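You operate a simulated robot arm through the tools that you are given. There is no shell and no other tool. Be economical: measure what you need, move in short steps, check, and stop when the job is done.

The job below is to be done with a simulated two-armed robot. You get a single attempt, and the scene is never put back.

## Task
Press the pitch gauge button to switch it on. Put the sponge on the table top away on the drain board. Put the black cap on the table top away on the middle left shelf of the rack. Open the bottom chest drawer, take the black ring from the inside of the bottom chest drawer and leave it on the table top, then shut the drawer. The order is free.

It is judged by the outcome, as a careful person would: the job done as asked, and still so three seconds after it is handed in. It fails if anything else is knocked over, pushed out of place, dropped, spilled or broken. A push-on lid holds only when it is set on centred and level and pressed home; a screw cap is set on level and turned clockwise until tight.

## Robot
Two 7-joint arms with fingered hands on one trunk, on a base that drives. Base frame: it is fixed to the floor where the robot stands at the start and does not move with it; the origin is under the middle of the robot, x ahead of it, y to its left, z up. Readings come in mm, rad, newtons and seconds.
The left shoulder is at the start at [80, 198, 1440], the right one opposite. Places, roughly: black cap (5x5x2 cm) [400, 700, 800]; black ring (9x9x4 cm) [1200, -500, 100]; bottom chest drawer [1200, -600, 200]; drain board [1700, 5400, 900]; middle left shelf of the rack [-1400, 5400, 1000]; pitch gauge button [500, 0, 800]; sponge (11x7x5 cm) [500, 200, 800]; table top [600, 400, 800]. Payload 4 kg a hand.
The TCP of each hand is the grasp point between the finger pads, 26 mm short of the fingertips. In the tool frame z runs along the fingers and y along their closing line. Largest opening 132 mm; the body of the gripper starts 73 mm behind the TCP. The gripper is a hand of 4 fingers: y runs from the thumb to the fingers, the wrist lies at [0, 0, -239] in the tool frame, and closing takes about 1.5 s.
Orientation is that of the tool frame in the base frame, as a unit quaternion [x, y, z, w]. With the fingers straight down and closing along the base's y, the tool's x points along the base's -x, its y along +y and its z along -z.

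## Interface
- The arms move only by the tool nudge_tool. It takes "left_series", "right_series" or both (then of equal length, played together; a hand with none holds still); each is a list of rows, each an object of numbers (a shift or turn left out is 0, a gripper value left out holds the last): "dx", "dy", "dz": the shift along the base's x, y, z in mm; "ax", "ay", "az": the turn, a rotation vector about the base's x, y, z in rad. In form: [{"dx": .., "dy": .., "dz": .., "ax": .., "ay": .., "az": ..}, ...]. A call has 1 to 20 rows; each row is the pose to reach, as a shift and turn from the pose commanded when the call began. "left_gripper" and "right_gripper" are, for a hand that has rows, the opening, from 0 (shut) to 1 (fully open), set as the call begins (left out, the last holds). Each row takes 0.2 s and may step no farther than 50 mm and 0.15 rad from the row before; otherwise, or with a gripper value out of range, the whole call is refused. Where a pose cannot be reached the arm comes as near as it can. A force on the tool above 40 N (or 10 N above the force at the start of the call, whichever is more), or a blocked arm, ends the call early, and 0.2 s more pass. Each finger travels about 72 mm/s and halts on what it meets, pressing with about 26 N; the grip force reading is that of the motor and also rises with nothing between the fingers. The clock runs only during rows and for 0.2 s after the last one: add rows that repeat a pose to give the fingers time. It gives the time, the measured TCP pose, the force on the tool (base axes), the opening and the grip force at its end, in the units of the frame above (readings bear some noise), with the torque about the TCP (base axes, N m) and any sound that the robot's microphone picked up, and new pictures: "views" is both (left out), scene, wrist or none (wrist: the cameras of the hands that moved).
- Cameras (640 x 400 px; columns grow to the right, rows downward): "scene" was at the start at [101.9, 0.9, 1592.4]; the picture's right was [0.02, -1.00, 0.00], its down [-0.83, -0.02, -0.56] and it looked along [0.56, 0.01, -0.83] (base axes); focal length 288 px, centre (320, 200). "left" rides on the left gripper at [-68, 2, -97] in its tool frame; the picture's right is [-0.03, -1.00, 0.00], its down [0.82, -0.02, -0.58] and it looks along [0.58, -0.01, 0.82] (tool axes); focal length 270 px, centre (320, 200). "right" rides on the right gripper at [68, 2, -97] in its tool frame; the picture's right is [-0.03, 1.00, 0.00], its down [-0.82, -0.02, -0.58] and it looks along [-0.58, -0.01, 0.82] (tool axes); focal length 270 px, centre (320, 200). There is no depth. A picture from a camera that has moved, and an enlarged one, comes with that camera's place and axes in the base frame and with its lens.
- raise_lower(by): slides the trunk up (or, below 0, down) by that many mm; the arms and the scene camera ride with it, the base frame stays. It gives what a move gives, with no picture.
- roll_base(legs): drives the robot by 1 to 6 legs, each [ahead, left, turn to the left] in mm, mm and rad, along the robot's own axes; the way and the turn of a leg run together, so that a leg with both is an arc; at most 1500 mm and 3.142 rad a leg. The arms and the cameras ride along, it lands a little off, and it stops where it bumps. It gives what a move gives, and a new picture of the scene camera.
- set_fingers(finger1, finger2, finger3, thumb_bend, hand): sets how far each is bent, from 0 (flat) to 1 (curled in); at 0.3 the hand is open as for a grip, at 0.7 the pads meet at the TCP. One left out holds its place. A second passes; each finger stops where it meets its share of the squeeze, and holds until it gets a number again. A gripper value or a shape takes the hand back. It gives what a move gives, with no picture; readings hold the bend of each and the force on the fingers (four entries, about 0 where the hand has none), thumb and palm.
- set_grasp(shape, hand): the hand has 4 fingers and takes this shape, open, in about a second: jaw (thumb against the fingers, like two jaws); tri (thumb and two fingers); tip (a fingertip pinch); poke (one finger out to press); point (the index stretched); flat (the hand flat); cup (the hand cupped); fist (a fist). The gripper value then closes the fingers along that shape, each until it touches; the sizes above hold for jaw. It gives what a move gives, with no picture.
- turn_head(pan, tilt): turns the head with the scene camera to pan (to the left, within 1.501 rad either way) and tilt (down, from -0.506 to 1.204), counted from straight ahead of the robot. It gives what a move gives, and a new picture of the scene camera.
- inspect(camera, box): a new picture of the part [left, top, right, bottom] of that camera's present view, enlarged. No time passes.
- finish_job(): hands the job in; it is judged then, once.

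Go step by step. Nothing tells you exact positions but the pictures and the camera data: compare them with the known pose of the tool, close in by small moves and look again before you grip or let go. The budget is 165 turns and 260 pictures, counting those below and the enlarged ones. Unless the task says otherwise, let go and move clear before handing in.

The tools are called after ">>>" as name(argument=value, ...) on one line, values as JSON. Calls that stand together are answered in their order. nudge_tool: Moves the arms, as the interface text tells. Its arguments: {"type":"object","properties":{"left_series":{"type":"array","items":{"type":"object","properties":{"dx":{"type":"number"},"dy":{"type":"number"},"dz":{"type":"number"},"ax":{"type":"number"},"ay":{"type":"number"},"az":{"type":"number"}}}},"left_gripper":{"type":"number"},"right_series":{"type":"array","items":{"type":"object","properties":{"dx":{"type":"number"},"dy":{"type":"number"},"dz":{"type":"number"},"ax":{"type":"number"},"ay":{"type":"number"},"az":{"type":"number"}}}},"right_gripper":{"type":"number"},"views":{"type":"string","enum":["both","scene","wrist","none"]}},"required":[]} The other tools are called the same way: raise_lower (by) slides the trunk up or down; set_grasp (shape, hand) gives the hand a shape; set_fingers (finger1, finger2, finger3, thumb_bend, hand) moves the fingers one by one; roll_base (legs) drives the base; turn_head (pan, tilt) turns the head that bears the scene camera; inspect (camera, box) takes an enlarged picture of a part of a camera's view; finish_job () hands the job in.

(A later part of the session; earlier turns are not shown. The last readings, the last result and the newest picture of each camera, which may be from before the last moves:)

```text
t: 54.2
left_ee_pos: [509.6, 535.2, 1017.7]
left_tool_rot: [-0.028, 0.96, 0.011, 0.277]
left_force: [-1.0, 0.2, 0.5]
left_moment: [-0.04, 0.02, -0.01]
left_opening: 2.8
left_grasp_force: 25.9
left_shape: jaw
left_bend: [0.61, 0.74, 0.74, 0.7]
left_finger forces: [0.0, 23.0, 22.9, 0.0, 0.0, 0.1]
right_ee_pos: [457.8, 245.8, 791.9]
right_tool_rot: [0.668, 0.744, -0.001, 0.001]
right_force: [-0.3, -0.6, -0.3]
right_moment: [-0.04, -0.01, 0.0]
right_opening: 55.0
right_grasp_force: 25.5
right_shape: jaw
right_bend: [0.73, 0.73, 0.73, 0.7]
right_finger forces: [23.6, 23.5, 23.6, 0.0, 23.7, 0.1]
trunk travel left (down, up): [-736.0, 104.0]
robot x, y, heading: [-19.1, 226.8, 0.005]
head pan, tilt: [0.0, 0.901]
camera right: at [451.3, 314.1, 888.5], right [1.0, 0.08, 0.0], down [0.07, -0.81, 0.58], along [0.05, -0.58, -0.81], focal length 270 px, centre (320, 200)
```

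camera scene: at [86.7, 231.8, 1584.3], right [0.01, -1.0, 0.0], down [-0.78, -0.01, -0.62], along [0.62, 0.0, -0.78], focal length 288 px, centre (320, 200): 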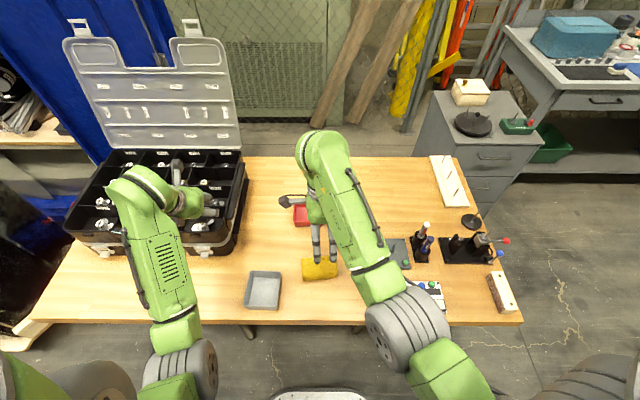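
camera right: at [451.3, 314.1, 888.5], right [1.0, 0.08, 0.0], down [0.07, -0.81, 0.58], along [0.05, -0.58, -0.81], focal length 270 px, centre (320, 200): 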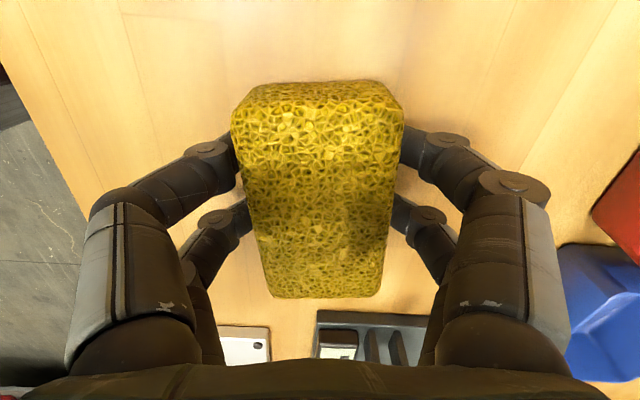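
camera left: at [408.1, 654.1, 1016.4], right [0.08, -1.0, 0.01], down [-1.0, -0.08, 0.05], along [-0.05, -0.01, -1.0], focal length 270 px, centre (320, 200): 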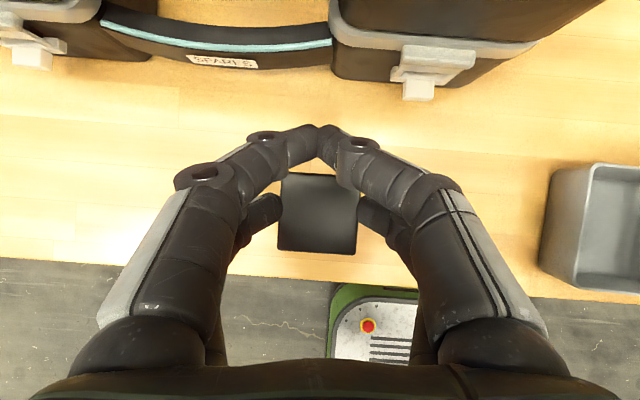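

The sponge is gripped by all four fingers. Lifting it, then backing away from the table.

>>> nudge_tool(right_series=[{"dz": 30}, {"dz": 80}, {"dz": 130}, {"dz": 180}, {"dz": 220}], views="wrist")

>>> roll_base(legs=[[-700, 0, 0], [0, 0, 1.57]])

```text
t: 55.4
left_ee_pos: [508.0, 535.9, 1016.3]
left_tool_rot: [-0.028, 0.96, 0.013, 0.279]
left_force: [0.3, -0.2, 0.0]
left_moment: [-0.01, 0.01, 0.01]
left_opening: 2.6
left_grasp_force: 26.1
left_shape: jaw
left_bend: [0.61, 0.74, 0.74, 0.7]
left_finger forces: [0.1, 22.9, 23.0, 0.1, 0.1, 0.0]
right_ee_pos: [457.2, 247.1, 1011.8]
right_tool_rot: [0.668, 0.745, -0.002, 0.001]
right_force: [-0.1, -0.2, 0.3]
right_moment: [-0.03, 0.0, 0.01]
right_opening: 55.0
right_grasp_force: 26.0
right_shape: jaw
right_bend: [0.73, 0.73, 0.73, 0.7]
right_finger forces: [23.8, 23.8, 23.6, 0.0, 23.8, 0.0]
trunk travel left (down, up): [-736.0, 104.0]
robot x, y, heading: [-17.7, 230.1, 0.009]
head pan, tilt: [0.0, 0.901]
camera right: at [451.4, 315.3, 1108.4], right [1.0, 0.08, 0.0], down [0.07, -0.81, 0.58], along [0.05, -0.58, -0.81], focal length 270 px, centre (320, 200)
```

right: 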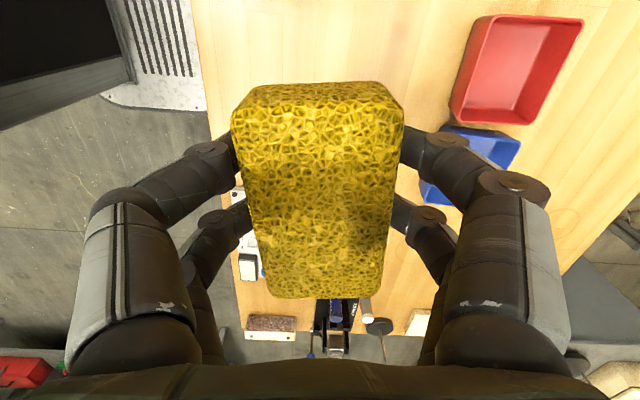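

```text
t: 63.0
left_ee_pos: [-1016.0, 761.5, 1017.8]
left_tool_rot: [0.694, -0.665, -0.203, -0.189]
left_force: [0.2, -1.0, 0.1]
left_moment: [0.0, -0.01, 0.0]
left_opening: 2.7
left_grasp_force: 26.1
left_shape: jaw
left_bend: [0.61, 0.74, 0.74, 0.7]
left_finger forces: [0.1, 22.9, 22.8, 0.1, 0.0, 0.0]
right_ee_pos: [-731.1, 706.3, 1011.2]
right_tool_rot: [-0.045, 0.999, -0.001, 0.003]
right_force: [-1.1, 0.4, -0.2]
right_moment: [0.0, -0.02, 0.0]
right_opening: 54.7
right_grasp_force: 26.1
right_shape: jaw
right_bend: [0.73, 0.73, 0.73, 0.7]
right_finger forces: [23.6, 23.4, 23.5, 0.1, 23.7, 0.0]
trunk travel left (down, up): [-736.0, 104.0]
robot x, y, heading: [-718.7, 229.3, 1.561]
head pan, tilt: [0.0, 0.901]
camera scene: at [-719.2, 333.6, 1584.3], right [1.0, -0.01, 0.0], down [-0.01, -0.78, -0.62], along [0.01, 0.62, -0.78], focal length 288 px, centre (320, 200)
```

scene: 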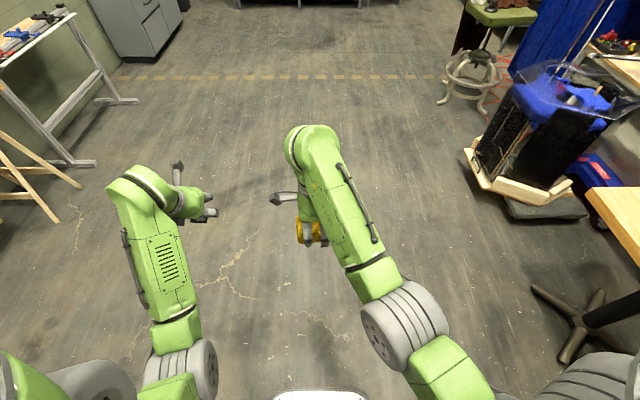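

The lane ahead is clear. Driving toward the rack.

>>> roll_base(legs=[[1500, 0, 0.01], [1400, 0, 0]])

>>> turn_head(pan=0, tilt=0.35)

```text
t: 77.2
left_ee_pos: [-1021.7, 3696.5, 1018.0]
left_tool_rot: [0.699, -0.659, -0.205, -0.188]
left_force: [0.0, -0.3, 0.6]
left_moment: [0.03, 0.01, 0.0]
left_opening: 2.8
left_grasp_force: 25.7
left_shape: jaw
left_bend: [0.61, 0.74, 0.74, 0.7]
left_finger forces: [0.0, 22.8, 22.8, 0.0, 0.1, 0.0]
right_ee_pos: [-735.6, 3645.6, 1012.4]
right_tool_rot: [-0.052, 0.999, 0.001, 0.001]
right_force: [0.0, -0.5, -0.6]
right_moment: [0.0, 0.03, 0.0]
right_opening: 54.4
right_grasp_force: 25.6
right_shape: jaw
right_bend: [0.73, 0.73, 0.73, 0.7]
right_finger forces: [23.7, 23.5, 23.4, 0.0, 23.6, 0.0]
trunk travel left (down, up): [-736.0, 104.0]
robot x, y, heading: [-719.1, 3168.0, 1.574]
head pan, tilt: [0.0, 0.901]
camera scene: at [-719.3, 3272.1, 1584.4], right [1.0, 0.01, 0.0], down [0.01, -0.78, -0.62], along [0.0, 0.62, -0.78], focal length 288 px, centre (320, 200)
```

scene: 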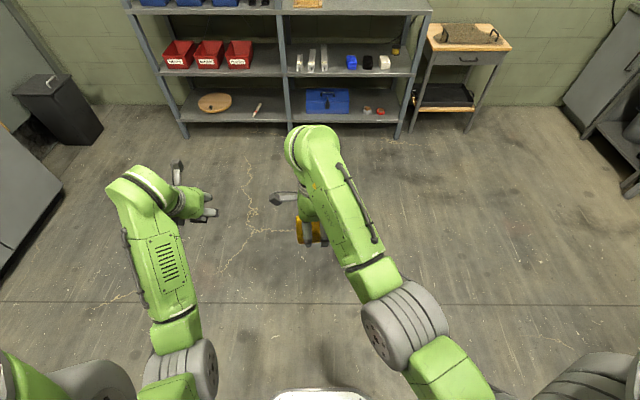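

```text
t: 78.2
left_ee_pos: [-1021.5, 3695.8, 1018.5]
left_tool_rot: [0.699, -0.659, -0.205, -0.188]
left_force: [0.4, 0.8, -0.6]
left_moment: [0.0, 0.0, 0.0]
left_opening: 2.5
left_grasp_force: 25.8
left_shape: jaw
left_bend: [0.61, 0.74, 0.74, 0.7]
left_finger forces: [0.0, 22.9, 22.7, 0.0, 0.0, 0.0]
right_ee_pos: [-736.2, 3645.5, 1012.9]
right_tool_rot: [-0.053, 0.999, 0.0, 0.002]
right_force: [0.2, 0.3, -0.7]
right_moment: [-0.01, -0.01, -0.03]
right_opening: 54.9
right_grasp_force: 26.0
right_shape: jaw
right_bend: [0.73, 0.73, 0.73, 0.7]
right_finger forces: [23.5, 23.5, 23.5, 0.0, 23.6, 0.0]
trunk travel left (down, up): [-736.0, 104.0]
robot x, y, heading: [-717.5, 3169.8, 1.575]
head pan, tilt: [0.0, 0.351]
camera scene: at [-719.4, 3290.7, 1631.8], right [1.0, 0.01, 0.0], down [0.0, -0.34, -0.94], along [-0.01, 0.94, -0.34], focal length 288 px, centre (320, 200)
```

scene: 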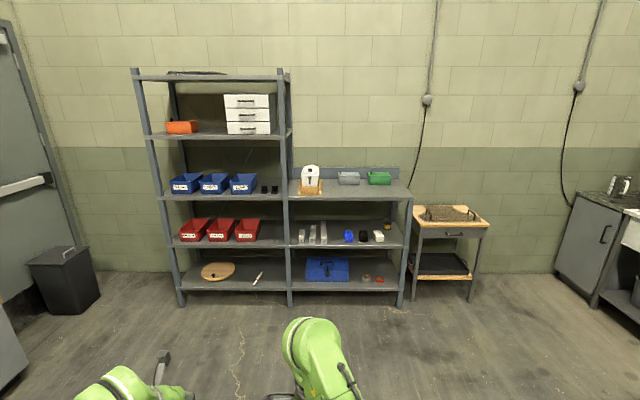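

>>> inspect(camera="scene", box=[130, 120, 310, 210])

```text
3.56 times, centred on (220, 165) of scene
camera zoom: at [-719.4, 3290.7, 1631.8], right [1.0, 0.01, 0.0], down [0.0, -0.34, -0.94], along [-0.01, 0.94, -0.34], focal length 1022 px, centre (676, 324)
```

zoom: 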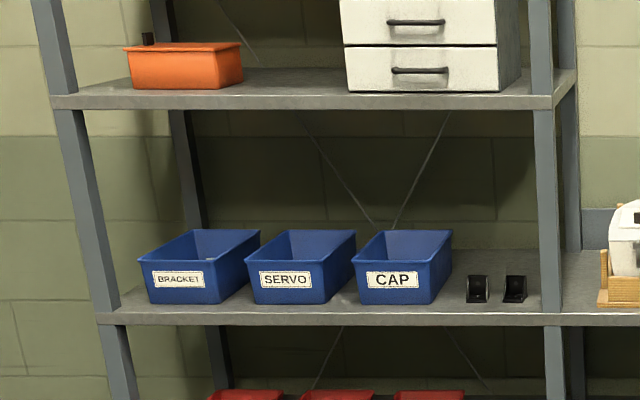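

The target shelf (blue bins, z≈945, front y≈5260) has two small black pieces at its right end. I'll first raise the sponge hand out of the way, then drive close.

>>> nudge_tool(right_series=[{"dx": 40, "dz": 20}, {"dx": 80, "dz": 40}, {"dx": 120, "dz": 60}, {"dx": 150, "dz": 80}, {"dx": 180, "dz": 110}], views="none")

>>> roll_base(legs=[[0, 100, 0], [1440, 0, -0.004]])

```text
t: 79.4
left_ee_pos: [-1021.7, 3697.1, 1017.8]
left_tool_rot: [0.698, -0.66, -0.204, -0.188]
left_force: [-0.5, -0.5, 0.0]
left_moment: [0.02, -0.01, 0.04]
left_opening: 2.7
left_grasp_force: 25.8
left_shape: jaw
left_bend: [0.61, 0.74, 0.74, 0.7]
left_finger forces: [0.0, 22.8, 22.8, 0.0, 0.1, 0.0]
right_ee_pos: [-560.2, 3694.8, 1075.3]
right_tool_rot: [-0.054, 0.999, 0.0, 0.0]
right_force: [0.7, -0.8, -0.2]
right_moment: [-0.02, 0.01, 0.0]
right_opening: 54.9
right_grasp_force: 26.0
right_shape: jaw
right_bend: [0.73, 0.73, 0.73, 0.7]
right_finger forces: [23.6, 23.6, 23.4, 0.1, 23.6, 0.1]
right hand out of reach, approached as far as the arm can: row 3, 4, 5
trunk travel left (down, up): [-736.0, 104.0]
robot x, y, heading: [-720.4, 3166.1, 1.582]
head pan, tilt: [0.0, 0.351]
```

```text
t: 87.2
left_ee_pos: [-1121.4, 5118.9, 1017.2]
left_tool_rot: [0.695, -0.663, -0.204, -0.189]
left_force: [0.7, -0.8, -0.2]
left_moment: [0.0, 0.01, 0.01]
left_opening: 2.8
left_grasp_force: 26.5
left_shape: jaw
left_bend: [0.61, 0.74, 0.74, 0.7]
left_finger forces: [0.0, 22.8, 22.8, 0.1, 0.0, 0.1]
right_ee_pos: [-661.4, 5110.0, 1076.4]
right_tool_rot: [-0.048, 0.999, 0.001, 0.001]
right_force: [0.6, 0.0, -0.9]
right_moment: [-0.01, -0.01, -0.01]
right_opening: 54.6
right_grasp_force: 25.8
right_shape: jaw
right_bend: [0.73, 0.73, 0.73, 0.7]
right_finger forces: [23.5, 23.5, 23.6, 0.0, 23.5, 0.0]
trunk travel left (down, up): [-736.0, 104.0]
robot x, y, heading: [-824.3, 4589.7, 1.571]
head pan, tilt: [0.0, 0.351]
camera scene: at [-822.9, 4708.6, 1632.0], right [1.0, 0.0, 0.0], down [0.0, -0.34, -0.94], along [0.0, 0.94, -0.34], focal length 288 px, centre (320, 200)
```

scene: 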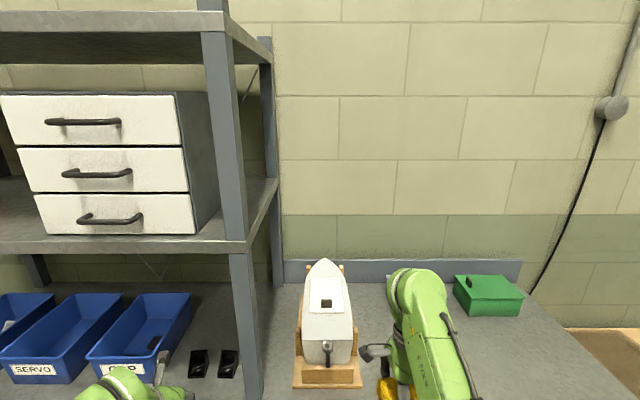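

>>> turn_head(pan=0.45, tilt=0.7)

>>> inspect(camera="left", box=[0, 0, 640, 400])

```text
t: 88.1
left_ee_pos: [-1120.0, 5119.6, 1017.6]
left_tool_rot: [0.696, -0.662, -0.204, -0.189]
left_force: [-0.6, 0.5, -1.1]
left_moment: [0.01, 0.04, 0.03]
left_opening: 2.8
left_grasp_force: 25.8
left_shape: jaw
left_bend: [0.61, 0.74, 0.74, 0.7]
left_finger forces: [0.0, 22.7, 22.8, 0.1, 0.0, 0.1]
right_ee_pos: [-660.5, 5111.4, 1076.7]
right_tool_rot: [-0.049, 0.999, 0.0, 0.002]
right_force: [0.3, 0.3, 0.1]
right_moment: [0.01, 0.0, 0.0]
right_opening: 54.4
right_grasp_force: 25.9
right_shape: jaw
right_bend: [0.73, 0.73, 0.73, 0.7]
right_finger forces: [23.6, 23.5, 23.5, 0.1, 23.6, 0.0]
trunk travel left (down, up): [-736.0, 104.0]
robot x, y, heading: [-823.2, 4587.3, 1.571]
head pan, tilt: [0.45, 0.7]
camera scene: at [-859.8, 4693.3, 1600.5], right [0.9, 0.43, 0.0], down [0.28, -0.58, -0.77], along [-0.33, 0.69, -0.64], focal length 288 px, centre (320, 200)
```

scene: 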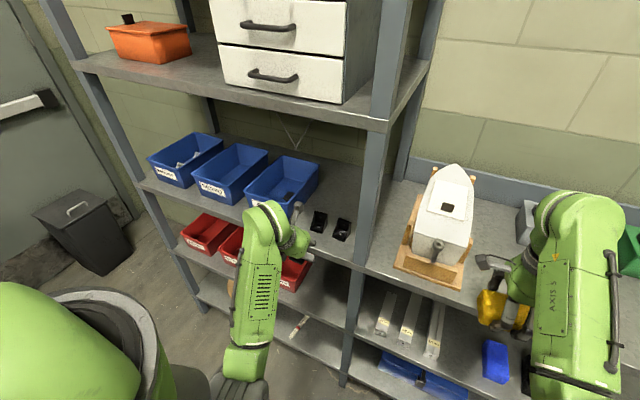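

```text
1.00 times, centred on (320, 200) of left
camera zoom: at [-1122.2, 5125.2, 1135.5], right [1.0, 0.07, 0.01], down [0.07, -1.0, 0.05], along [0.01, -0.05, -1.0], focal length 270 px, centre (320, 200)
```

zoom: 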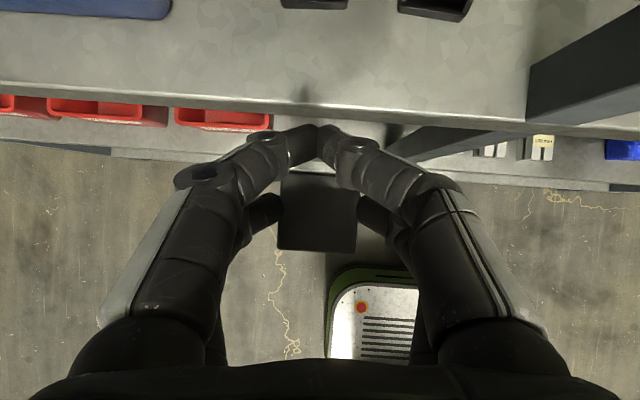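

>>> inspect(camera="scene", box=[140, 120, 380, 270])

```text
2.67 times, centred on (260, 195) of scene
camera zoom: at [-859.8, 4693.3, 1600.5], right [0.9, 0.43, 0.0], down [0.28, -0.58, -0.77], along [-0.33, 0.69, -0.64], focal length 767 px, centre (480, 213)
```

zoom: 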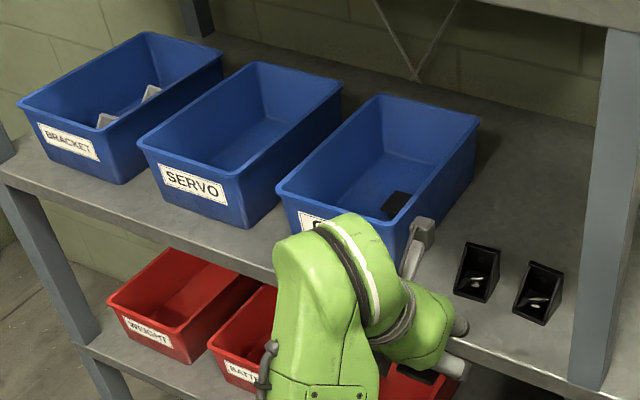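

The bins are labelled and the CAP bin already holds one black cap, so the cap belongs in that bin on this shelf. The bin is about x -1405..-1250, y 5250..5490, rim z≈1025. I'll shift left and raise/tilt the hand to measure before entering.

>>> roll_base(legs=[[0, 215, 0]])

>>> nudge_tool(left_series=[{"ax": 0.12, "dz": 25}, {"ax": 0.24, "dz": 50}, {"ax": 0.35, "dz": 65}], views="both")

```text
t: 89.8
left_ee_pos: [-1335.3, 5118.8, 1016.8]
left_tool_rot: [0.696, -0.662, -0.204, -0.187]
left_force: [-0.2, -0.1, -0.9]
left_moment: [-0.02, 0.0, -0.01]
left_opening: 2.8
left_grasp_force: 26.0
left_shape: jaw
left_bend: [0.61, 0.74, 0.74, 0.7]
left_finger forces: [0.0, 22.8, 22.9, 0.0, 0.1, 0.1]
right_ee_pos: [-873.7, 5111.8, 1075.8]
right_tool_rot: [-0.05, 0.999, 0.001, 0.0]
right_force: [0.6, 0.8, -1.2]
right_moment: [-0.04, 0.02, 0.02]
right_opening: 54.7
right_grasp_force: 25.9
right_shape: jaw
right_bend: [0.73, 0.73, 0.73, 0.7]
right_finger forces: [23.6, 23.5, 23.4, 0.1, 23.6, 0.1]
trunk travel left (down, up): [-736.0, 104.0]
robot x, y, heading: [-1041.8, 4586.5, 1.569]
head pan, tilt: [0.45, 0.7]
camera scene: at [-1070.9, 4693.4, 1600.6], right [0.9, 0.43, 0.0], down [0.28, -0.58, -0.77], along [-0.33, 0.69, -0.64], focal length 288 px, centre (320, 200)
```

scene: 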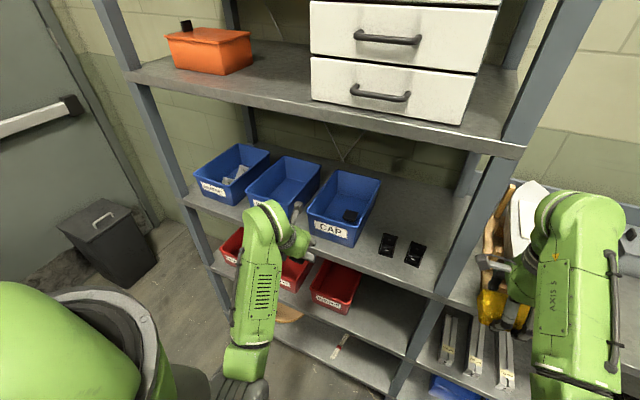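

```text
t: 90.6
left_ee_pos: [-1340.1, 5118.5, 1082.8]
left_tool_rot: [0.652, -0.616, -0.316, -0.308]
left_force: [0.4, 0.7, 0.1]
left_moment: [0.01, -0.04, -0.01]
left_opening: 2.7
left_grasp_force: 25.9
left_shape: jaw
left_bend: [0.61, 0.74, 0.74, 0.7]
left_finger forces: [0.0, 22.8, 22.7, 0.1, 0.1, 0.0]
right_ee_pos: [-877.3, 5111.4, 1075.7]
right_tool_rot: [-0.05, 0.999, 0.001, 0.002]
right_force: [-0.5, 0.0, -0.1]
right_moment: [0.0, 0.02, -0.01]
right_opening: 54.3
right_grasp_force: 25.9
right_shape: jaw
right_bend: [0.73, 0.73, 0.73, 0.7]
right_finger forces: [23.6, 23.5, 23.4, 0.0, 23.6, 0.0]
trunk travel left (down, up): [-736.0, 104.0]
robot x, y, heading: [-1041.1, 4588.5, 1.57]
head pan, tilt: [0.45, 0.7]
camera scene: at [-1077.1, 4693.0, 1600.5], right [0.9, 0.43, 0.0], down [0.28, -0.58, -0.76], along [-0.33, 0.69, -0.64], focal length 288 px, centre (320, 200)
camera left: at [-1340.2, 5083.9, 1195.9], right [1.0, 0.07, 0.03], down [0.07, -0.95, -0.29], along [0.01, 0.3, -0.96], focal length 270 px, centre (320, 200)
```

scene: 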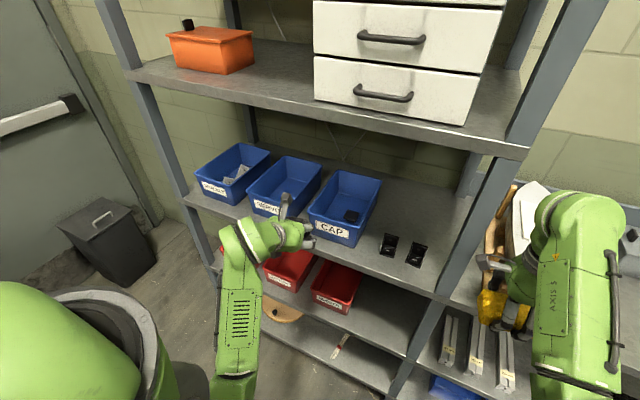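
left: 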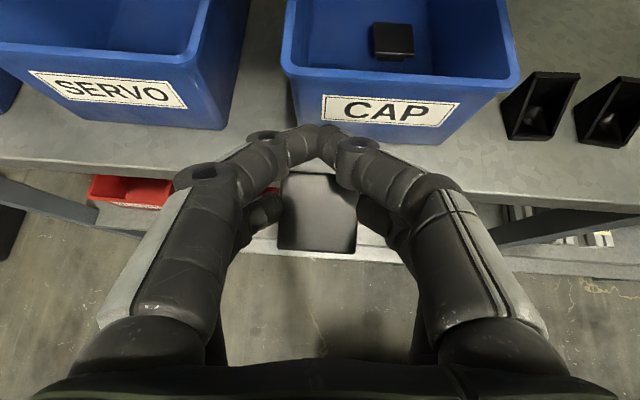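

Refined: shelf front y≈5172, shelf z≈965, CAP bin x≈-1382..-1233, y≈5222..5462, rim ≈1047; existing cap at about (-1278, 5322). I'll pull the sponge hand back first so that it clears the item on the right bay.

>>> nudge_tool(right_series=[{"dy": -40, "dz": 20}, {"dy": -80, "dz": 40}, {"dy": -120, "dz": 60}, {"dy": -160, "dz": 70}, {"dy": -180, "dz": 80}], left_series=[{"dz": 10}, {"dz": 20}, {"dz": 30}, {"dz": 35, "dx": 5}, {"dz": 35, "dx": 10}], views="none")

>>> turn_head(pan=0.1, tilt=0.6)

```text
t: 91.8
left_ee_pos: [-1328.1, 5113.1, 1120.5]
left_tool_rot: [0.652, -0.616, -0.317, -0.308]
left_force: [0.0, -0.2, 0.8]
left_moment: [0.02, -0.03, -0.01]
left_opening: 2.4
left_grasp_force: 26.1
left_shape: jaw
left_bend: [0.61, 0.74, 0.74, 0.7]
left_finger forces: [0.0, 22.8, 22.8, 0.0, 0.0, 0.1]
right_ee_pos: [-873.6, 4910.1, 1007.2]
right_tool_rot: [-0.049, 0.999, 0.01, 0.001]
right_force: [-0.3, -0.4, 0.1]
right_moment: [0.06, 0.03, 0.02]
right_opening: 54.4
right_grasp_force: 25.8
right_shape: jaw
right_bend: [0.73, 0.73, 0.73, 0.7]
right_finger forces: [23.7, 23.7, 23.7, 0.1, 23.7, 0.0]
right hand out of reach, approached as far as the arm can: row 1, 2, 3, 4, 5
trunk travel left (down, up): [-736.0, 104.0]
robot x, y, heading: [-1040.5, 4590.2, 1.567]
head pan, tilt: [0.45, 0.7]
```

```text
t: 92.6
left_ee_pos: [-1329.5, 5118.6, 1118.2]
left_tool_rot: [0.653, -0.617, -0.316, -0.306]
left_force: [0.4, 0.1, -0.5]
left_moment: [0.0, 0.0, -0.02]
left_opening: 2.4
left_grasp_force: 26.1
left_shape: jaw
left_bend: [0.61, 0.74, 0.74, 0.7]
left_finger forces: [0.0, 22.7, 22.8, 0.0, 0.0, 0.0]
right_ee_pos: [-874.1, 4915.4, 1006.4]
right_tool_rot: [-0.05, 0.999, 0.01, 0.001]
right_force: [-1.1, -0.6, -2.0]
right_moment: [0.0, -0.03, 0.0]
right_opening: 54.5
right_grasp_force: 25.9
right_shape: jaw
right_bend: [0.73, 0.73, 0.73, 0.7]
right_finger forces: [23.8, 23.7, 23.7, 0.0, 23.6, 0.0]
trunk travel left (down, up): [-736.0, 104.0]
robot x, y, heading: [-1041.7, 4586.9, 1.566]
head pan, tilt: [0.099, 0.6]
camera scene: at [-1048.2, 4705.2, 1609.1], right [1.0, 0.1, 0.0], down [0.06, -0.56, -0.82], along [-0.08, 0.82, -0.57], focal length 288 px, centre (320, 200)
```

scene: 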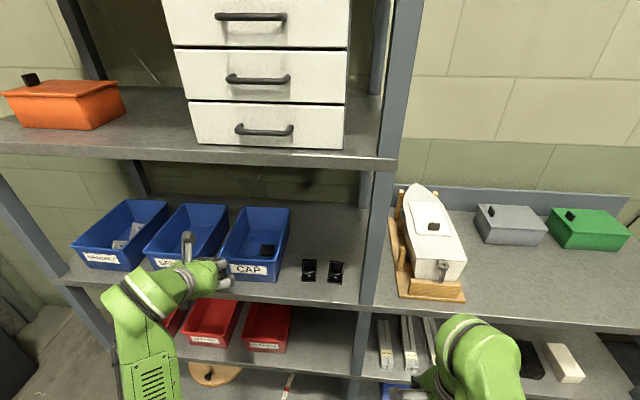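

I'll test how far forward the left arm itself can reach, staying above the rim.

>>> nudge_tool(left_series=[{"dy": 30}, {"dy": 60}, {"dy": 90}], views="wrist")

```text
t: 93.4
left_ee_pos: [-1329.0, 5210.8, 1117.0]
left_tool_rot: [0.653, -0.617, -0.316, -0.306]
left_force: [0.3, -0.2, 1.4]
left_moment: [0.0, -0.01, 0.0]
left_opening: 2.4
left_grasp_force: 26.1
left_shape: jaw
left_bend: [0.61, 0.74, 0.74, 0.7]
left_finger forces: [0.0, 22.7, 22.8, 0.0, 0.0, 0.1]
right_ee_pos: [-873.7, 4915.8, 1006.0]
right_tool_rot: [-0.05, 0.999, 0.007, 0.001]
right_force: [0.1, 1.0, -1.2]
right_moment: [-0.01, -0.03, -0.03]
right_opening: 54.6
right_grasp_force: 26.3
right_shape: jaw
right_bend: [0.73, 0.73, 0.73, 0.7]
right_finger forces: [23.8, 23.7, 23.8, 0.0, 23.7, 0.0]
trunk travel left (down, up): [-736.0, 104.0]
robot x, y, heading: [-1041.5, 4585.1, 1.572]
head pan, tilt: [0.099, 0.6]
camera left: at [-1330.1, 5176.5, 1230.7], right [1.0, 0.07, 0.03], down [0.07, -0.95, -0.29], along [0.01, 0.29, -0.96], focal length 270 px, centre (320, 200)
```

left: 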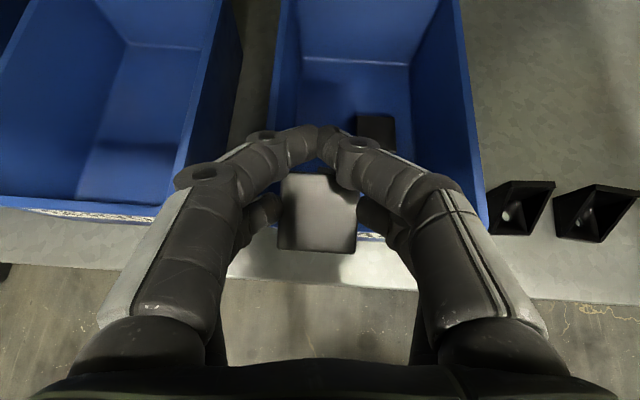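

The left arm reaches well. I'll drive forward 150 mm and 27 mm right, with the cap staying above the rim.

>>> roll_base(legs=[[0, -27, 0], [150, 0, 0]])

>>> inspect(camera="left", box=[0, 0, 640, 400])

```text
t: 95.2
left_ee_pos: [-1299.2, 5358.9, 1120.1]
left_tool_rot: [0.65, -0.618, -0.317, -0.308]
left_force: [-0.2, -0.1, 0.4]
left_moment: [-0.01, 0.03, 0.0]
left_opening: 2.8
left_grasp_force: 25.7
left_shape: jaw
left_bend: [0.61, 0.74, 0.74, 0.7]
left_finger forces: [0.0, 22.7, 22.9, 0.0, 0.0, 0.0]
right_ee_pos: [-843.8, 5061.1, 1007.5]
right_tool_rot: [-0.048, 0.999, 0.009, 0.001]
right_force: [-0.5, -0.3, -1.4]
right_moment: [0.02, 0.01, -0.01]
right_opening: 54.4
right_grasp_force: 26.3
right_shape: jaw
right_bend: [0.73, 0.73, 0.73, 0.7]
right_finger forces: [23.7, 23.7, 23.6, 0.1, 23.7, 0.1]
trunk travel left (down, up): [-736.0, 104.0]
robot x, y, heading: [-1010.5, 4740.4, 1.565]
head pan, tilt: [0.099, 0.6]
camera scene: at [-1017.8, 4850.7, 1609.5], right [1.0, 0.09, 0.0], down [0.05, -0.56, -0.83], along [-0.08, 0.82, -0.56], focal length 288 px, centre (320, 200)
```

scene: 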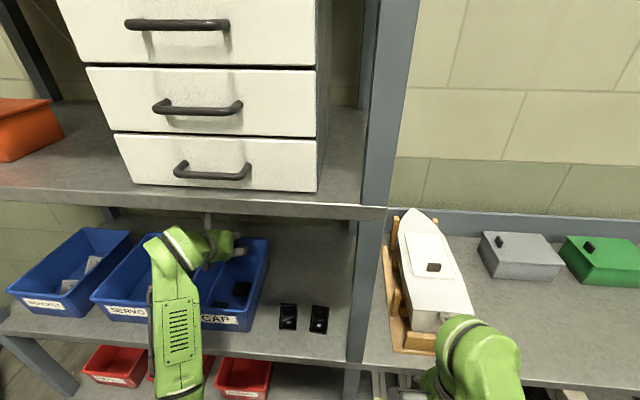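

```text
1.00 times, centred on (320, 200) of left
camera zoom: at [-1298.4, 5323.3, 1233.6], right [1.0, 0.06, 0.03], down [0.07, -0.95, -0.29], along [0.01, 0.3, -0.96], focal length 270 px, centre (320, 200)
```

zoom: 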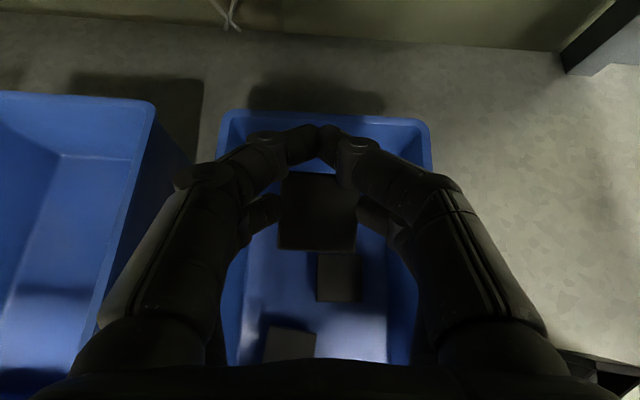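

>>> nudge_tool(left_series=[{"ax": -0.12, "dy": 12, "dz": -15}, {"ax": -0.24, "dy": 24, "dz": -35}, {"ax": -0.35, "dy": 33, "dz": -60}, {"ax": -0.35, "dy": 33, "dz": -80}], views="wrist")

```text
t: 96.2
left_ee_pos: [-1296.8, 5394.4, 1038.0]
left_tool_rot: [0.694, -0.664, -0.202, -0.19]
left_force: [-0.3, -0.7, 0.0]
left_moment: [-0.04, 0.0, 0.0]
left_opening: 2.9
left_grasp_force: 26.0
left_shape: jaw
left_bend: [0.61, 0.74, 0.74, 0.7]
left_finger forces: [0.0, 22.9, 22.9, 0.0, 0.0, 0.0]
right_ee_pos: [-845.2, 5064.7, 1006.7]
right_tool_rot: [-0.048, 0.999, 0.006, 0.002]
right_force: [0.1, -1.0, 0.7]
right_moment: [0.03, 0.04, 0.03]
right_opening: 54.3
right_grasp_force: 26.4
right_shape: jaw
right_bend: [0.73, 0.73, 0.73, 0.7]
right_finger forces: [23.8, 23.7, 23.8, 0.0, 23.6, 0.1]
trunk travel left (down, up): [-736.0, 104.0]
robot x, y, heading: [-1013.7, 4738.0, 1.569]
head pan, tilt: [0.099, 0.6]
camera left: at [-1298.8, 5399.6, 1155.9], right [1.0, 0.07, 0.01], down [0.07, -1.0, 0.05], along [0.01, -0.05, -1.0], focal length 270 px, centre (320, 200)
```

left: 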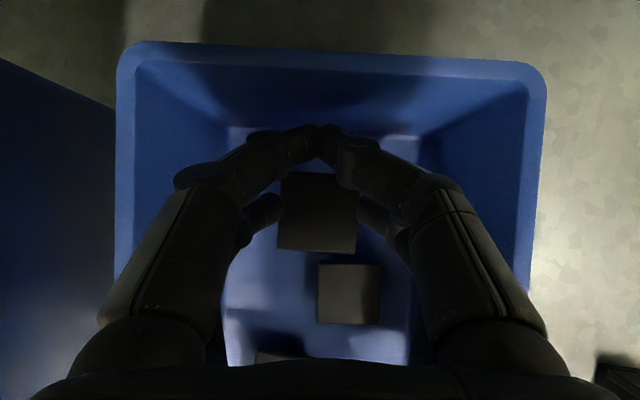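

Perfect placement above the free rear area of the bin. Lowering slowly until contact.

>>> nudge_tool(left_series=[{"dz": -12}, {"dz": -20}, {"dz": -24}, {"dz": -27}, {"dz": -30}], views="wrist")

```text
t: 97.4
left_ee_pos: [-1300.6, 5393.5, 1008.4]
left_tool_rot: [0.695, -0.664, -0.202, -0.188]
left_force: [-0.6, -0.4, -0.8]
left_moment: [0.0, 0.01, 0.0]
left_opening: 2.7
left_grasp_force: 26.2
left_shape: jaw
left_bend: [0.61, 0.74, 0.74, 0.7]
left_finger forces: [0.0, 22.9, 22.8, 0.0, 0.0, 0.0]
right_ee_pos: [-844.6, 5063.5, 1005.8]
right_tool_rot: [-0.047, 0.999, 0.007, 0.001]
right_force: [-0.5, -0.3, -0.8]
right_moment: [0.01, 0.02, -0.05]
right_opening: 54.5
right_grasp_force: 26.5
right_shape: jaw
right_bend: [0.73, 0.73, 0.73, 0.7]
right_finger forces: [23.8, 23.8, 23.8, 0.1, 23.7, 0.1]
trunk travel left (down, up): [-736.0, 104.0]
robot x, y, heading: [-1014.0, 4739.2, 1.567]
head pan, tilt: [0.099, 0.6]
camera left: at [-1300.8, 5400.1, 1126.7], right [1.0, 0.07, 0.01], down [0.07, -1.0, 0.05], along [0.01, -0.05, -1.0], focal length 270 px, centre (320, 200)
```

left: 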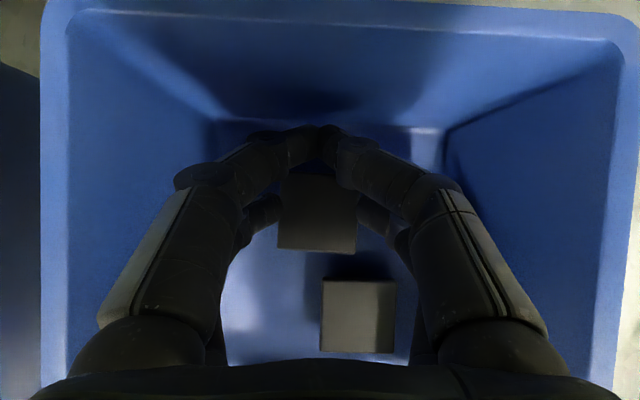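

>>> nudge_tool(left_series=[{"dz": -5}, {"dz": -8}, {"dz": -11}, {"dz": -13}, {"dz": -15}, {"dz": -17}], views="wrist")

```text
t: 98.8
left_ee_pos: [-1297.6, 5393.0, 999.5]
left_tool_rot: [0.692, -0.664, -0.208, -0.193]
left_force: [-3.1, 8.5, 32.5]
left_moment: [0.04, 0.18, 0.0]
left_opening: 3.5
left_grasp_force: 25.8
left_shape: jaw
left_bend: [0.61, 0.75, 0.75, 0.7]
left_finger forces: [0.0, 36.8, 35.0, 0.0, 0.1, 0.1]
right_ee_pos: [-842.7, 5060.4, 1007.2]
right_tool_rot: [-0.047, 0.999, 0.009, 0.0]
right_force: [0.5, 0.3, -0.9]
right_moment: [0.0, -0.03, 0.04]
right_opening: 54.4
right_grasp_force: 26.4
right_shape: jaw
right_bend: [0.73, 0.73, 0.73, 0.7]
right_finger forces: [23.7, 23.7, 23.7, 0.1, 23.7, 0.0]
trunk travel left (down, up): [-736.0, 104.0]
robot x, y, heading: [-1010.9, 4738.8, 1.566]
head pan, tilt: [0.099, 0.6]
camera left: at [-1298.2, 5397.5, 1117.0], right [1.0, 0.07, 0.0], down [0.07, -1.0, 0.04], along [0.01, -0.04, -1.0], focal length 270 px, centre (320, 200)
```

left: 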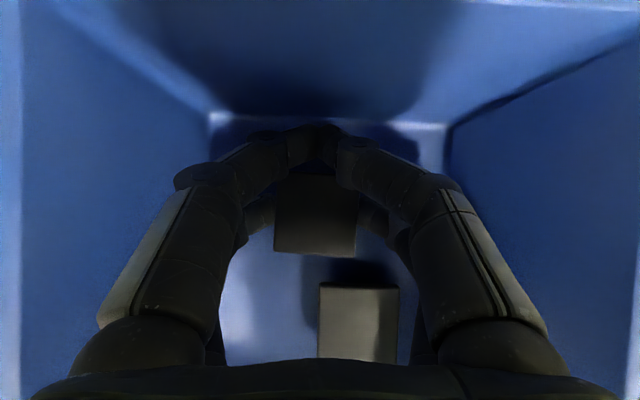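

Contact with the bin floor. I'll relieve the pressure and open modestly.

>>> nudge_tool(left_series=[{"dz": 6}, {"dz": 8}], views="none")

>>> nudge_tool(left_series=[{"dz": 0}, {"dz": 0}, {"dz": 0}, {"dz": 0}, {"dz": 0}], left_gripper=0.5, views="wrist")

```text
t: 99.4
left_ee_pos: [-1298.8, 5392.1, 998.1]
left_tool_rot: [0.695, -0.664, -0.201, -0.188]
left_force: [1.1, -0.9, 8.7]
left_moment: [-0.07, -0.06, 0.01]
left_opening: 1.7
left_grasp_force: 25.8
left_shape: jaw
left_bend: [0.61, 0.76, 0.76, 0.7]
left_finger forces: [0.0, 28.8, 29.2, 0.0, 0.0, 0.1]
right_ee_pos: [-844.6, 5062.7, 1005.7]
right_tool_rot: [-0.047, 0.999, 0.008, 0.0]
right_force: [0.4, 0.0, 0.2]
right_moment: [0.0, 0.0, 0.02]
right_opening: 54.3
right_grasp_force: 25.9
right_shape: jaw
right_bend: [0.73, 0.73, 0.73, 0.7]
right_finger forces: [23.9, 23.7, 23.8, 0.1, 23.8, 0.0]
trunk travel left (down, up): [-736.0, 104.0]
robot x, y, heading: [-1012.7, 4737.4, 1.563]
head pan, tilt: [0.099, 0.6]
```

```text
t: 100.6
left_ee_pos: [-1299.9, 5394.2, 1000.5]
left_tool_rot: [0.695, -0.664, -0.203, -0.189]
left_force: [-1.0, -0.5, 3.1]
left_moment: [-0.05, -0.05, -0.01]
left_opening: 64.6
left_grasp_force: 0.0
left_shape: jaw
left_bend: [0.73, 0.73, 0.74, 0.7]
left_finger forces: [0.0, 0.5, 2.7, 0.0, 0.0, 0.0]
right_ee_pos: [-844.7, 5062.7, 1005.5]
right_tool_rot: [-0.047, 0.999, 0.007, 0.001]
right_force: [0.1, 0.5, -0.5]
right_moment: [0.04, 0.0, -0.01]
right_opening: 54.4
right_grasp_force: 26.2
right_shape: jaw
right_bend: [0.73, 0.73, 0.73, 0.7]
right_finger forces: [23.8, 23.7, 23.6, 0.0, 23.8, 0.0]
trunk travel left (down, up): [-736.0, 104.0]
robot x, y, heading: [-1015.0, 4741.0, 1.566]
head pan, tilt: [0.099, 0.6]
camera left: at [-1300.3, 5399.6, 1118.2], right [1.0, 0.07, 0.01], down [0.07, -1.0, 0.05], along [0.01, -0.05, -1.0], focal length 270 px, centre (320, 200)
```

left: 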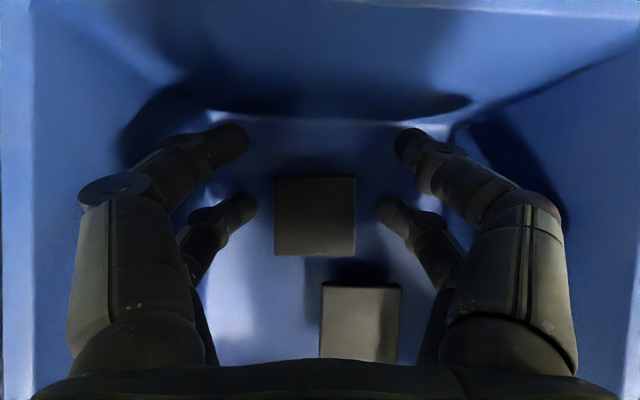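

The cap rests flat in the CAP bin. Backing the hand out upward with a tilt, then retreating with the base.

>>> nudge_tool(left_series=[{"dz": 30}, {"dz": 55, "ax": 0.1, "dy": -5}, {"dz": 80, "ax": 0.24, "dy": -15}, {"dz": 105, "ax": 0.35, "dy": -25}, {"dz": 115, "ax": 0.35, "dy": -40}], views="wrist")

>>> roll_base(legs=[[-500, 0, 0]])

```text
t: 101.8
left_ee_pos: [-1297.7, 5354.7, 1115.4]
left_tool_rot: [0.651, -0.618, -0.315, -0.308]
left_force: [-0.9, 0.2, -0.3]
left_moment: [-0.01, 0.02, 0.0]
left_opening: 65.6
left_grasp_force: 0.1
left_shape: jaw
left_bend: [0.73, 0.73, 0.73, 0.7]
left_finger forces: [0.1, 0.0, 0.1, 0.1, 0.1, 0.0]
right_ee_pos: [-844.0, 5062.7, 1006.3]
right_tool_rot: [-0.047, 0.999, 0.008, 0.001]
right_force: [-0.1, -0.1, -0.1]
right_moment: [-0.01, -0.01, 0.02]
right_opening: 54.4
right_grasp_force: 26.2
right_shape: jaw
right_bend: [0.73, 0.73, 0.73, 0.7]
right_finger forces: [23.8, 23.7, 23.7, 0.0, 23.7, 0.1]
trunk travel left (down, up): [-736.0, 104.0]
robot x, y, heading: [-1013.3, 4737.1, 1.564]
head pan, tilt: [0.099, 0.6]
camera left: at [-1298.6, 5319.1, 1228.2], right [1.0, 0.06, 0.03], down [0.07, -0.95, -0.29], along [0.01, 0.29, -0.96], focal length 270 px, centre (320, 200)
```

left: 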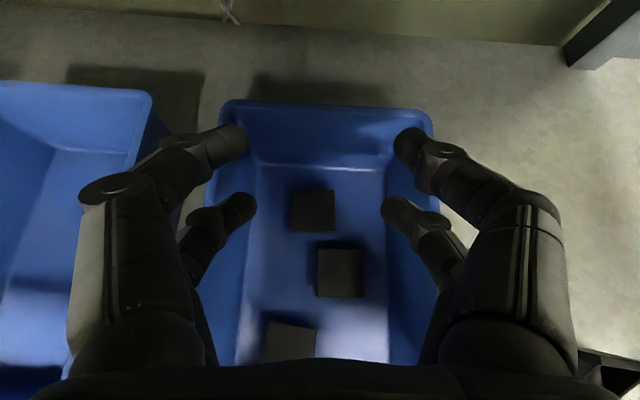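

```text
t: 104.8
left_ee_pos: [-1302.5, 4855.3, 1112.8]
left_tool_rot: [0.653, -0.616, -0.316, -0.306]
left_force: [0.2, -0.4, 0.2]
left_moment: [0.0, 0.0, 0.02]
left_opening: 65.7
left_grasp_force: 0.0
left_shape: jaw
left_bend: [0.73, 0.73, 0.73, 0.7]
left_finger forces: [0.1, 0.0, 0.0, 0.0, 0.0, 0.0]
right_ee_pos: [-847.9, 4565.7, 1006.6]
right_tool_rot: [-0.05, 0.999, 0.007, 0.002]
right_force: [-0.8, 0.3, -0.1]
right_moment: [-0.03, 0.03, 0.02]
right_opening: 54.6
right_grasp_force: 26.0
right_shape: jaw
right_bend: [0.73, 0.73, 0.73, 0.7]
right_finger forces: [23.7, 23.8, 23.7, 0.0, 23.7, 0.0]
trunk travel left (down, up): [-736.0, 104.0]
robot x, y, heading: [-1014.3, 4233.7, 1.573]
head pan, tilt: [0.099, 0.6]
camera scene: at [-1022.2, 4357.3, 1608.9], right [1.0, 0.1, 0.0], down [0.06, -0.56, -0.82], along [-0.08, 0.82, -0.57], focal length 288 px, centre (320, 200)
```

scene: 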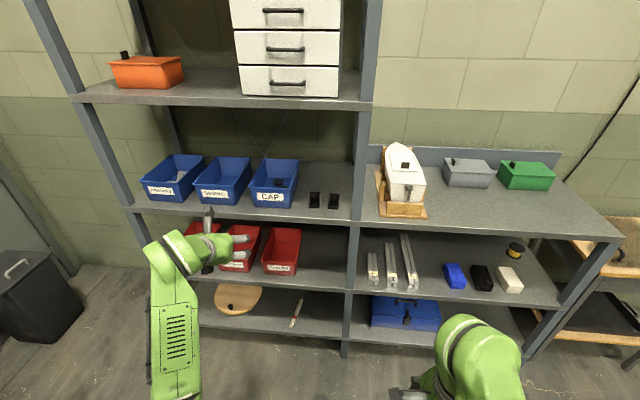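

The cap is stowed. Now I'll look right toward the sink and drain board.

>>> turn_head(pan=-0.9, tilt=0.35)

```text
t: 106.0
left_ee_pos: [-1301.6, 4854.6, 1114.6]
left_tool_rot: [0.653, -0.616, -0.316, -0.306]
left_force: [0.4, 0.0, -0.3]
left_moment: [-0.03, 0.0, 0.05]
left_opening: 65.7
left_grasp_force: 0.1
left_shape: jaw
left_bend: [0.73, 0.73, 0.73, 0.7]
left_finger forces: [0.0, 0.0, 0.0, 0.0, 0.1, 0.1]
right_ee_pos: [-848.1, 4565.1, 1006.7]
right_tool_rot: [-0.049, 0.999, 0.007, 0.002]
right_force: [0.1, 0.2, -0.2]
right_moment: [0.0, -0.03, 0.01]
right_opening: 54.4
right_grasp_force: 25.6
right_shape: jaw
right_bend: [0.73, 0.73, 0.73, 0.7]
right_finger forces: [23.8, 23.6, 23.7, 0.1, 23.8, 0.0]
trunk travel left (down, up): [-736.0, 104.0]
robot x, y, heading: [-1015.5, 4237.4, 1.573]
head pan, tilt: [-0.901, 0.351]
camera scene: at [-940.5, 4325.3, 1631.9], right [0.62, -0.78, 0.0], down [-0.27, -0.21, -0.94], along [0.74, 0.58, -0.34], focal length 288 px, centre (320, 200)
```

scene: 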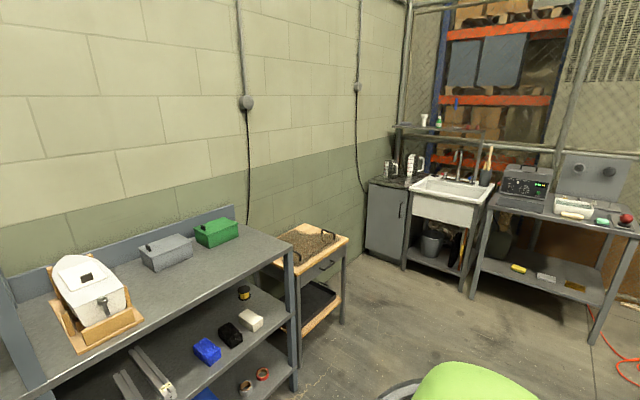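

>>> inspect(camera="scene", box=[350, 110, 640, 310])

```text
2.00 times, centred on (495, 210) of scene
camera zoom: at [-940.5, 4325.3, 1631.9], right [0.62, -0.78, 0.0], down [-0.27, -0.21, -0.94], along [0.74, 0.58, -0.34], focal length 575 px, centre (-30, 180)
```

zoom: 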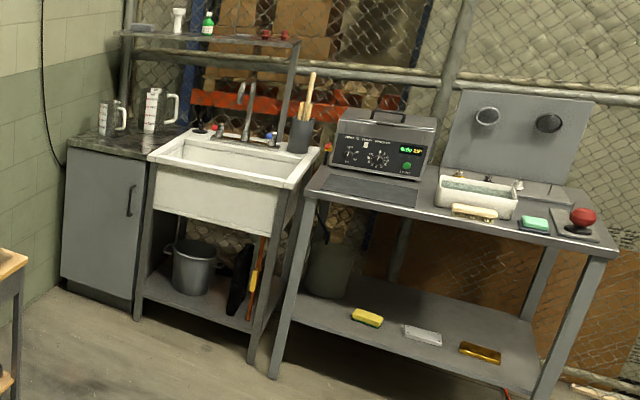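

The drain board is the dark counter left of the sink (front edge x≈1333, y 5150–5540, mugs at the back). I'll turn to face +x and drive there.

>>> roll_base(legs=[[0, 0, -1.573], [1400, 0, 0]])

>>> turn_head(pan=0.3, tilt=0.5)

```text
t: 116.8
left_ee_pos: [1000.2, 4557.1, 1115.1]
left_tool_rot: [-0.033, 0.897, 0.01, 0.441]
left_force: [0.2, 0.7, -0.1]
left_moment: [-0.01, -0.03, -0.03]
left_opening: 65.6
left_grasp_force: 0.1
left_shape: jaw
left_bend: [0.73, 0.73, 0.73, 0.7]
left_finger forces: [0.1, 0.0, 0.1, 0.0, 0.0, 0.0]
right_ee_pos: [718.4, 4097.7, 1005.1]
right_tool_rot: [0.665, 0.747, 0.004, 0.007]
right_force: [-1.1, 0.3, 0.5]
right_moment: [0.0, 0.0, -0.01]
right_opening: 54.1
right_grasp_force: 25.8
right_shape: jaw
right_bend: [0.73, 0.73, 0.73, 0.7]
right_finger forces: [23.6, 23.4, 23.4, 0.1, 23.4, 0.1]
trunk travel left (down, up): [-736.0, 104.0]
robot x, y, heading: [390.1, 4259.0, 0.012]
head pan, tilt: [-0.901, 0.351]
camera scene: at [479.6, 4186.3, 1632.0], right [-0.77, -0.63, 0.0], down [-0.22, 0.27, -0.94], along [0.59, -0.73, -0.34], focal length 288 px, centre (320, 200)
```

scene: 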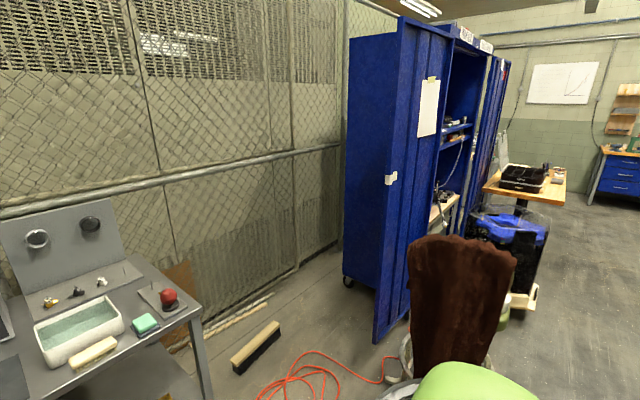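

```text
t: 118.2
left_ee_pos: [1001.9, 4557.0, 1116.1]
left_tool_rot: [-0.033, 0.898, 0.01, 0.44]
left_force: [-0.3, 0.6, -0.3]
left_moment: [-0.03, 0.02, 0.01]
left_opening: 65.5
left_grasp_force: 0.2
left_shape: jaw
left_bend: [0.73, 0.73, 0.73, 0.7]
left_finger forces: [0.1, 0.0, 0.0, 0.0, 0.0, 0.0]
right_ee_pos: [719.1, 4098.1, 1006.3]
right_tool_rot: [0.665, 0.747, 0.005, 0.006]
right_force: [0.2, -0.5, 0.1]
right_moment: [0.01, -0.01, 0.03]
right_opening: 54.2
right_grasp_force: 26.0
right_shape: jaw
right_bend: [0.73, 0.73, 0.73, 0.7]
right_finger forces: [23.5, 23.4, 23.3, 0.1, 23.4, 0.0]
trunk travel left (down, up): [-736.0, 104.0]
robot x, y, heading: [393.8, 4257.5, 0.015]
head pan, tilt: [0.3, 0.499]
camera scene: at [508.2, 4286.5, 1618.2], right [0.31, -0.95, 0.0], down [-0.46, -0.15, -0.88], along [0.83, 0.27, -0.48], focal length 288 px, centre (320, 200)
```

scene: 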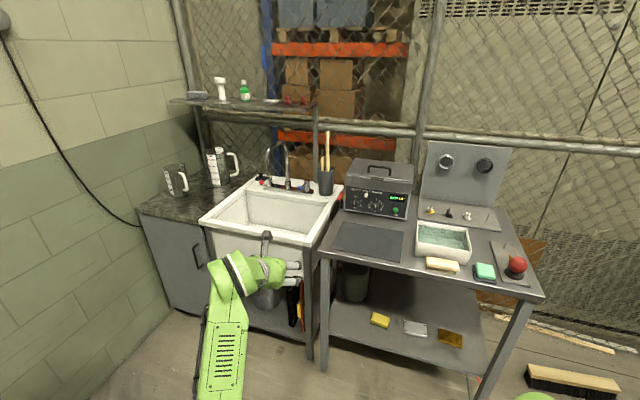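

I'll reposition both hands in free space first: left raised and drawn back, right moved toward centre-front.

>>> nudge_tool(left_series=[{"dx": -20, "dz": 15}, {"dx": -45, "dz": 30}, {"dx": -70, "dz": 45}, {"dx": -95, "dz": 60}, {"dx": -120, "dz": 75}, {"dx": -120, "dz": 75}], right_series=[{"dx": 30, "dy": 35, "dz": 5}, {"dx": 60, "dy": 70, "dz": 10}, {"dx": 90, "dy": 110, "dz": 15}, {"dx": 120, "dy": 150, "dz": 20}, {"dx": 145, "dy": 190, "dz": 25}, {"dx": 160, "dy": 230, "dz": 25}], views="scene")

```text
refused: row 3 steps farther than a row can; nothing moved
```

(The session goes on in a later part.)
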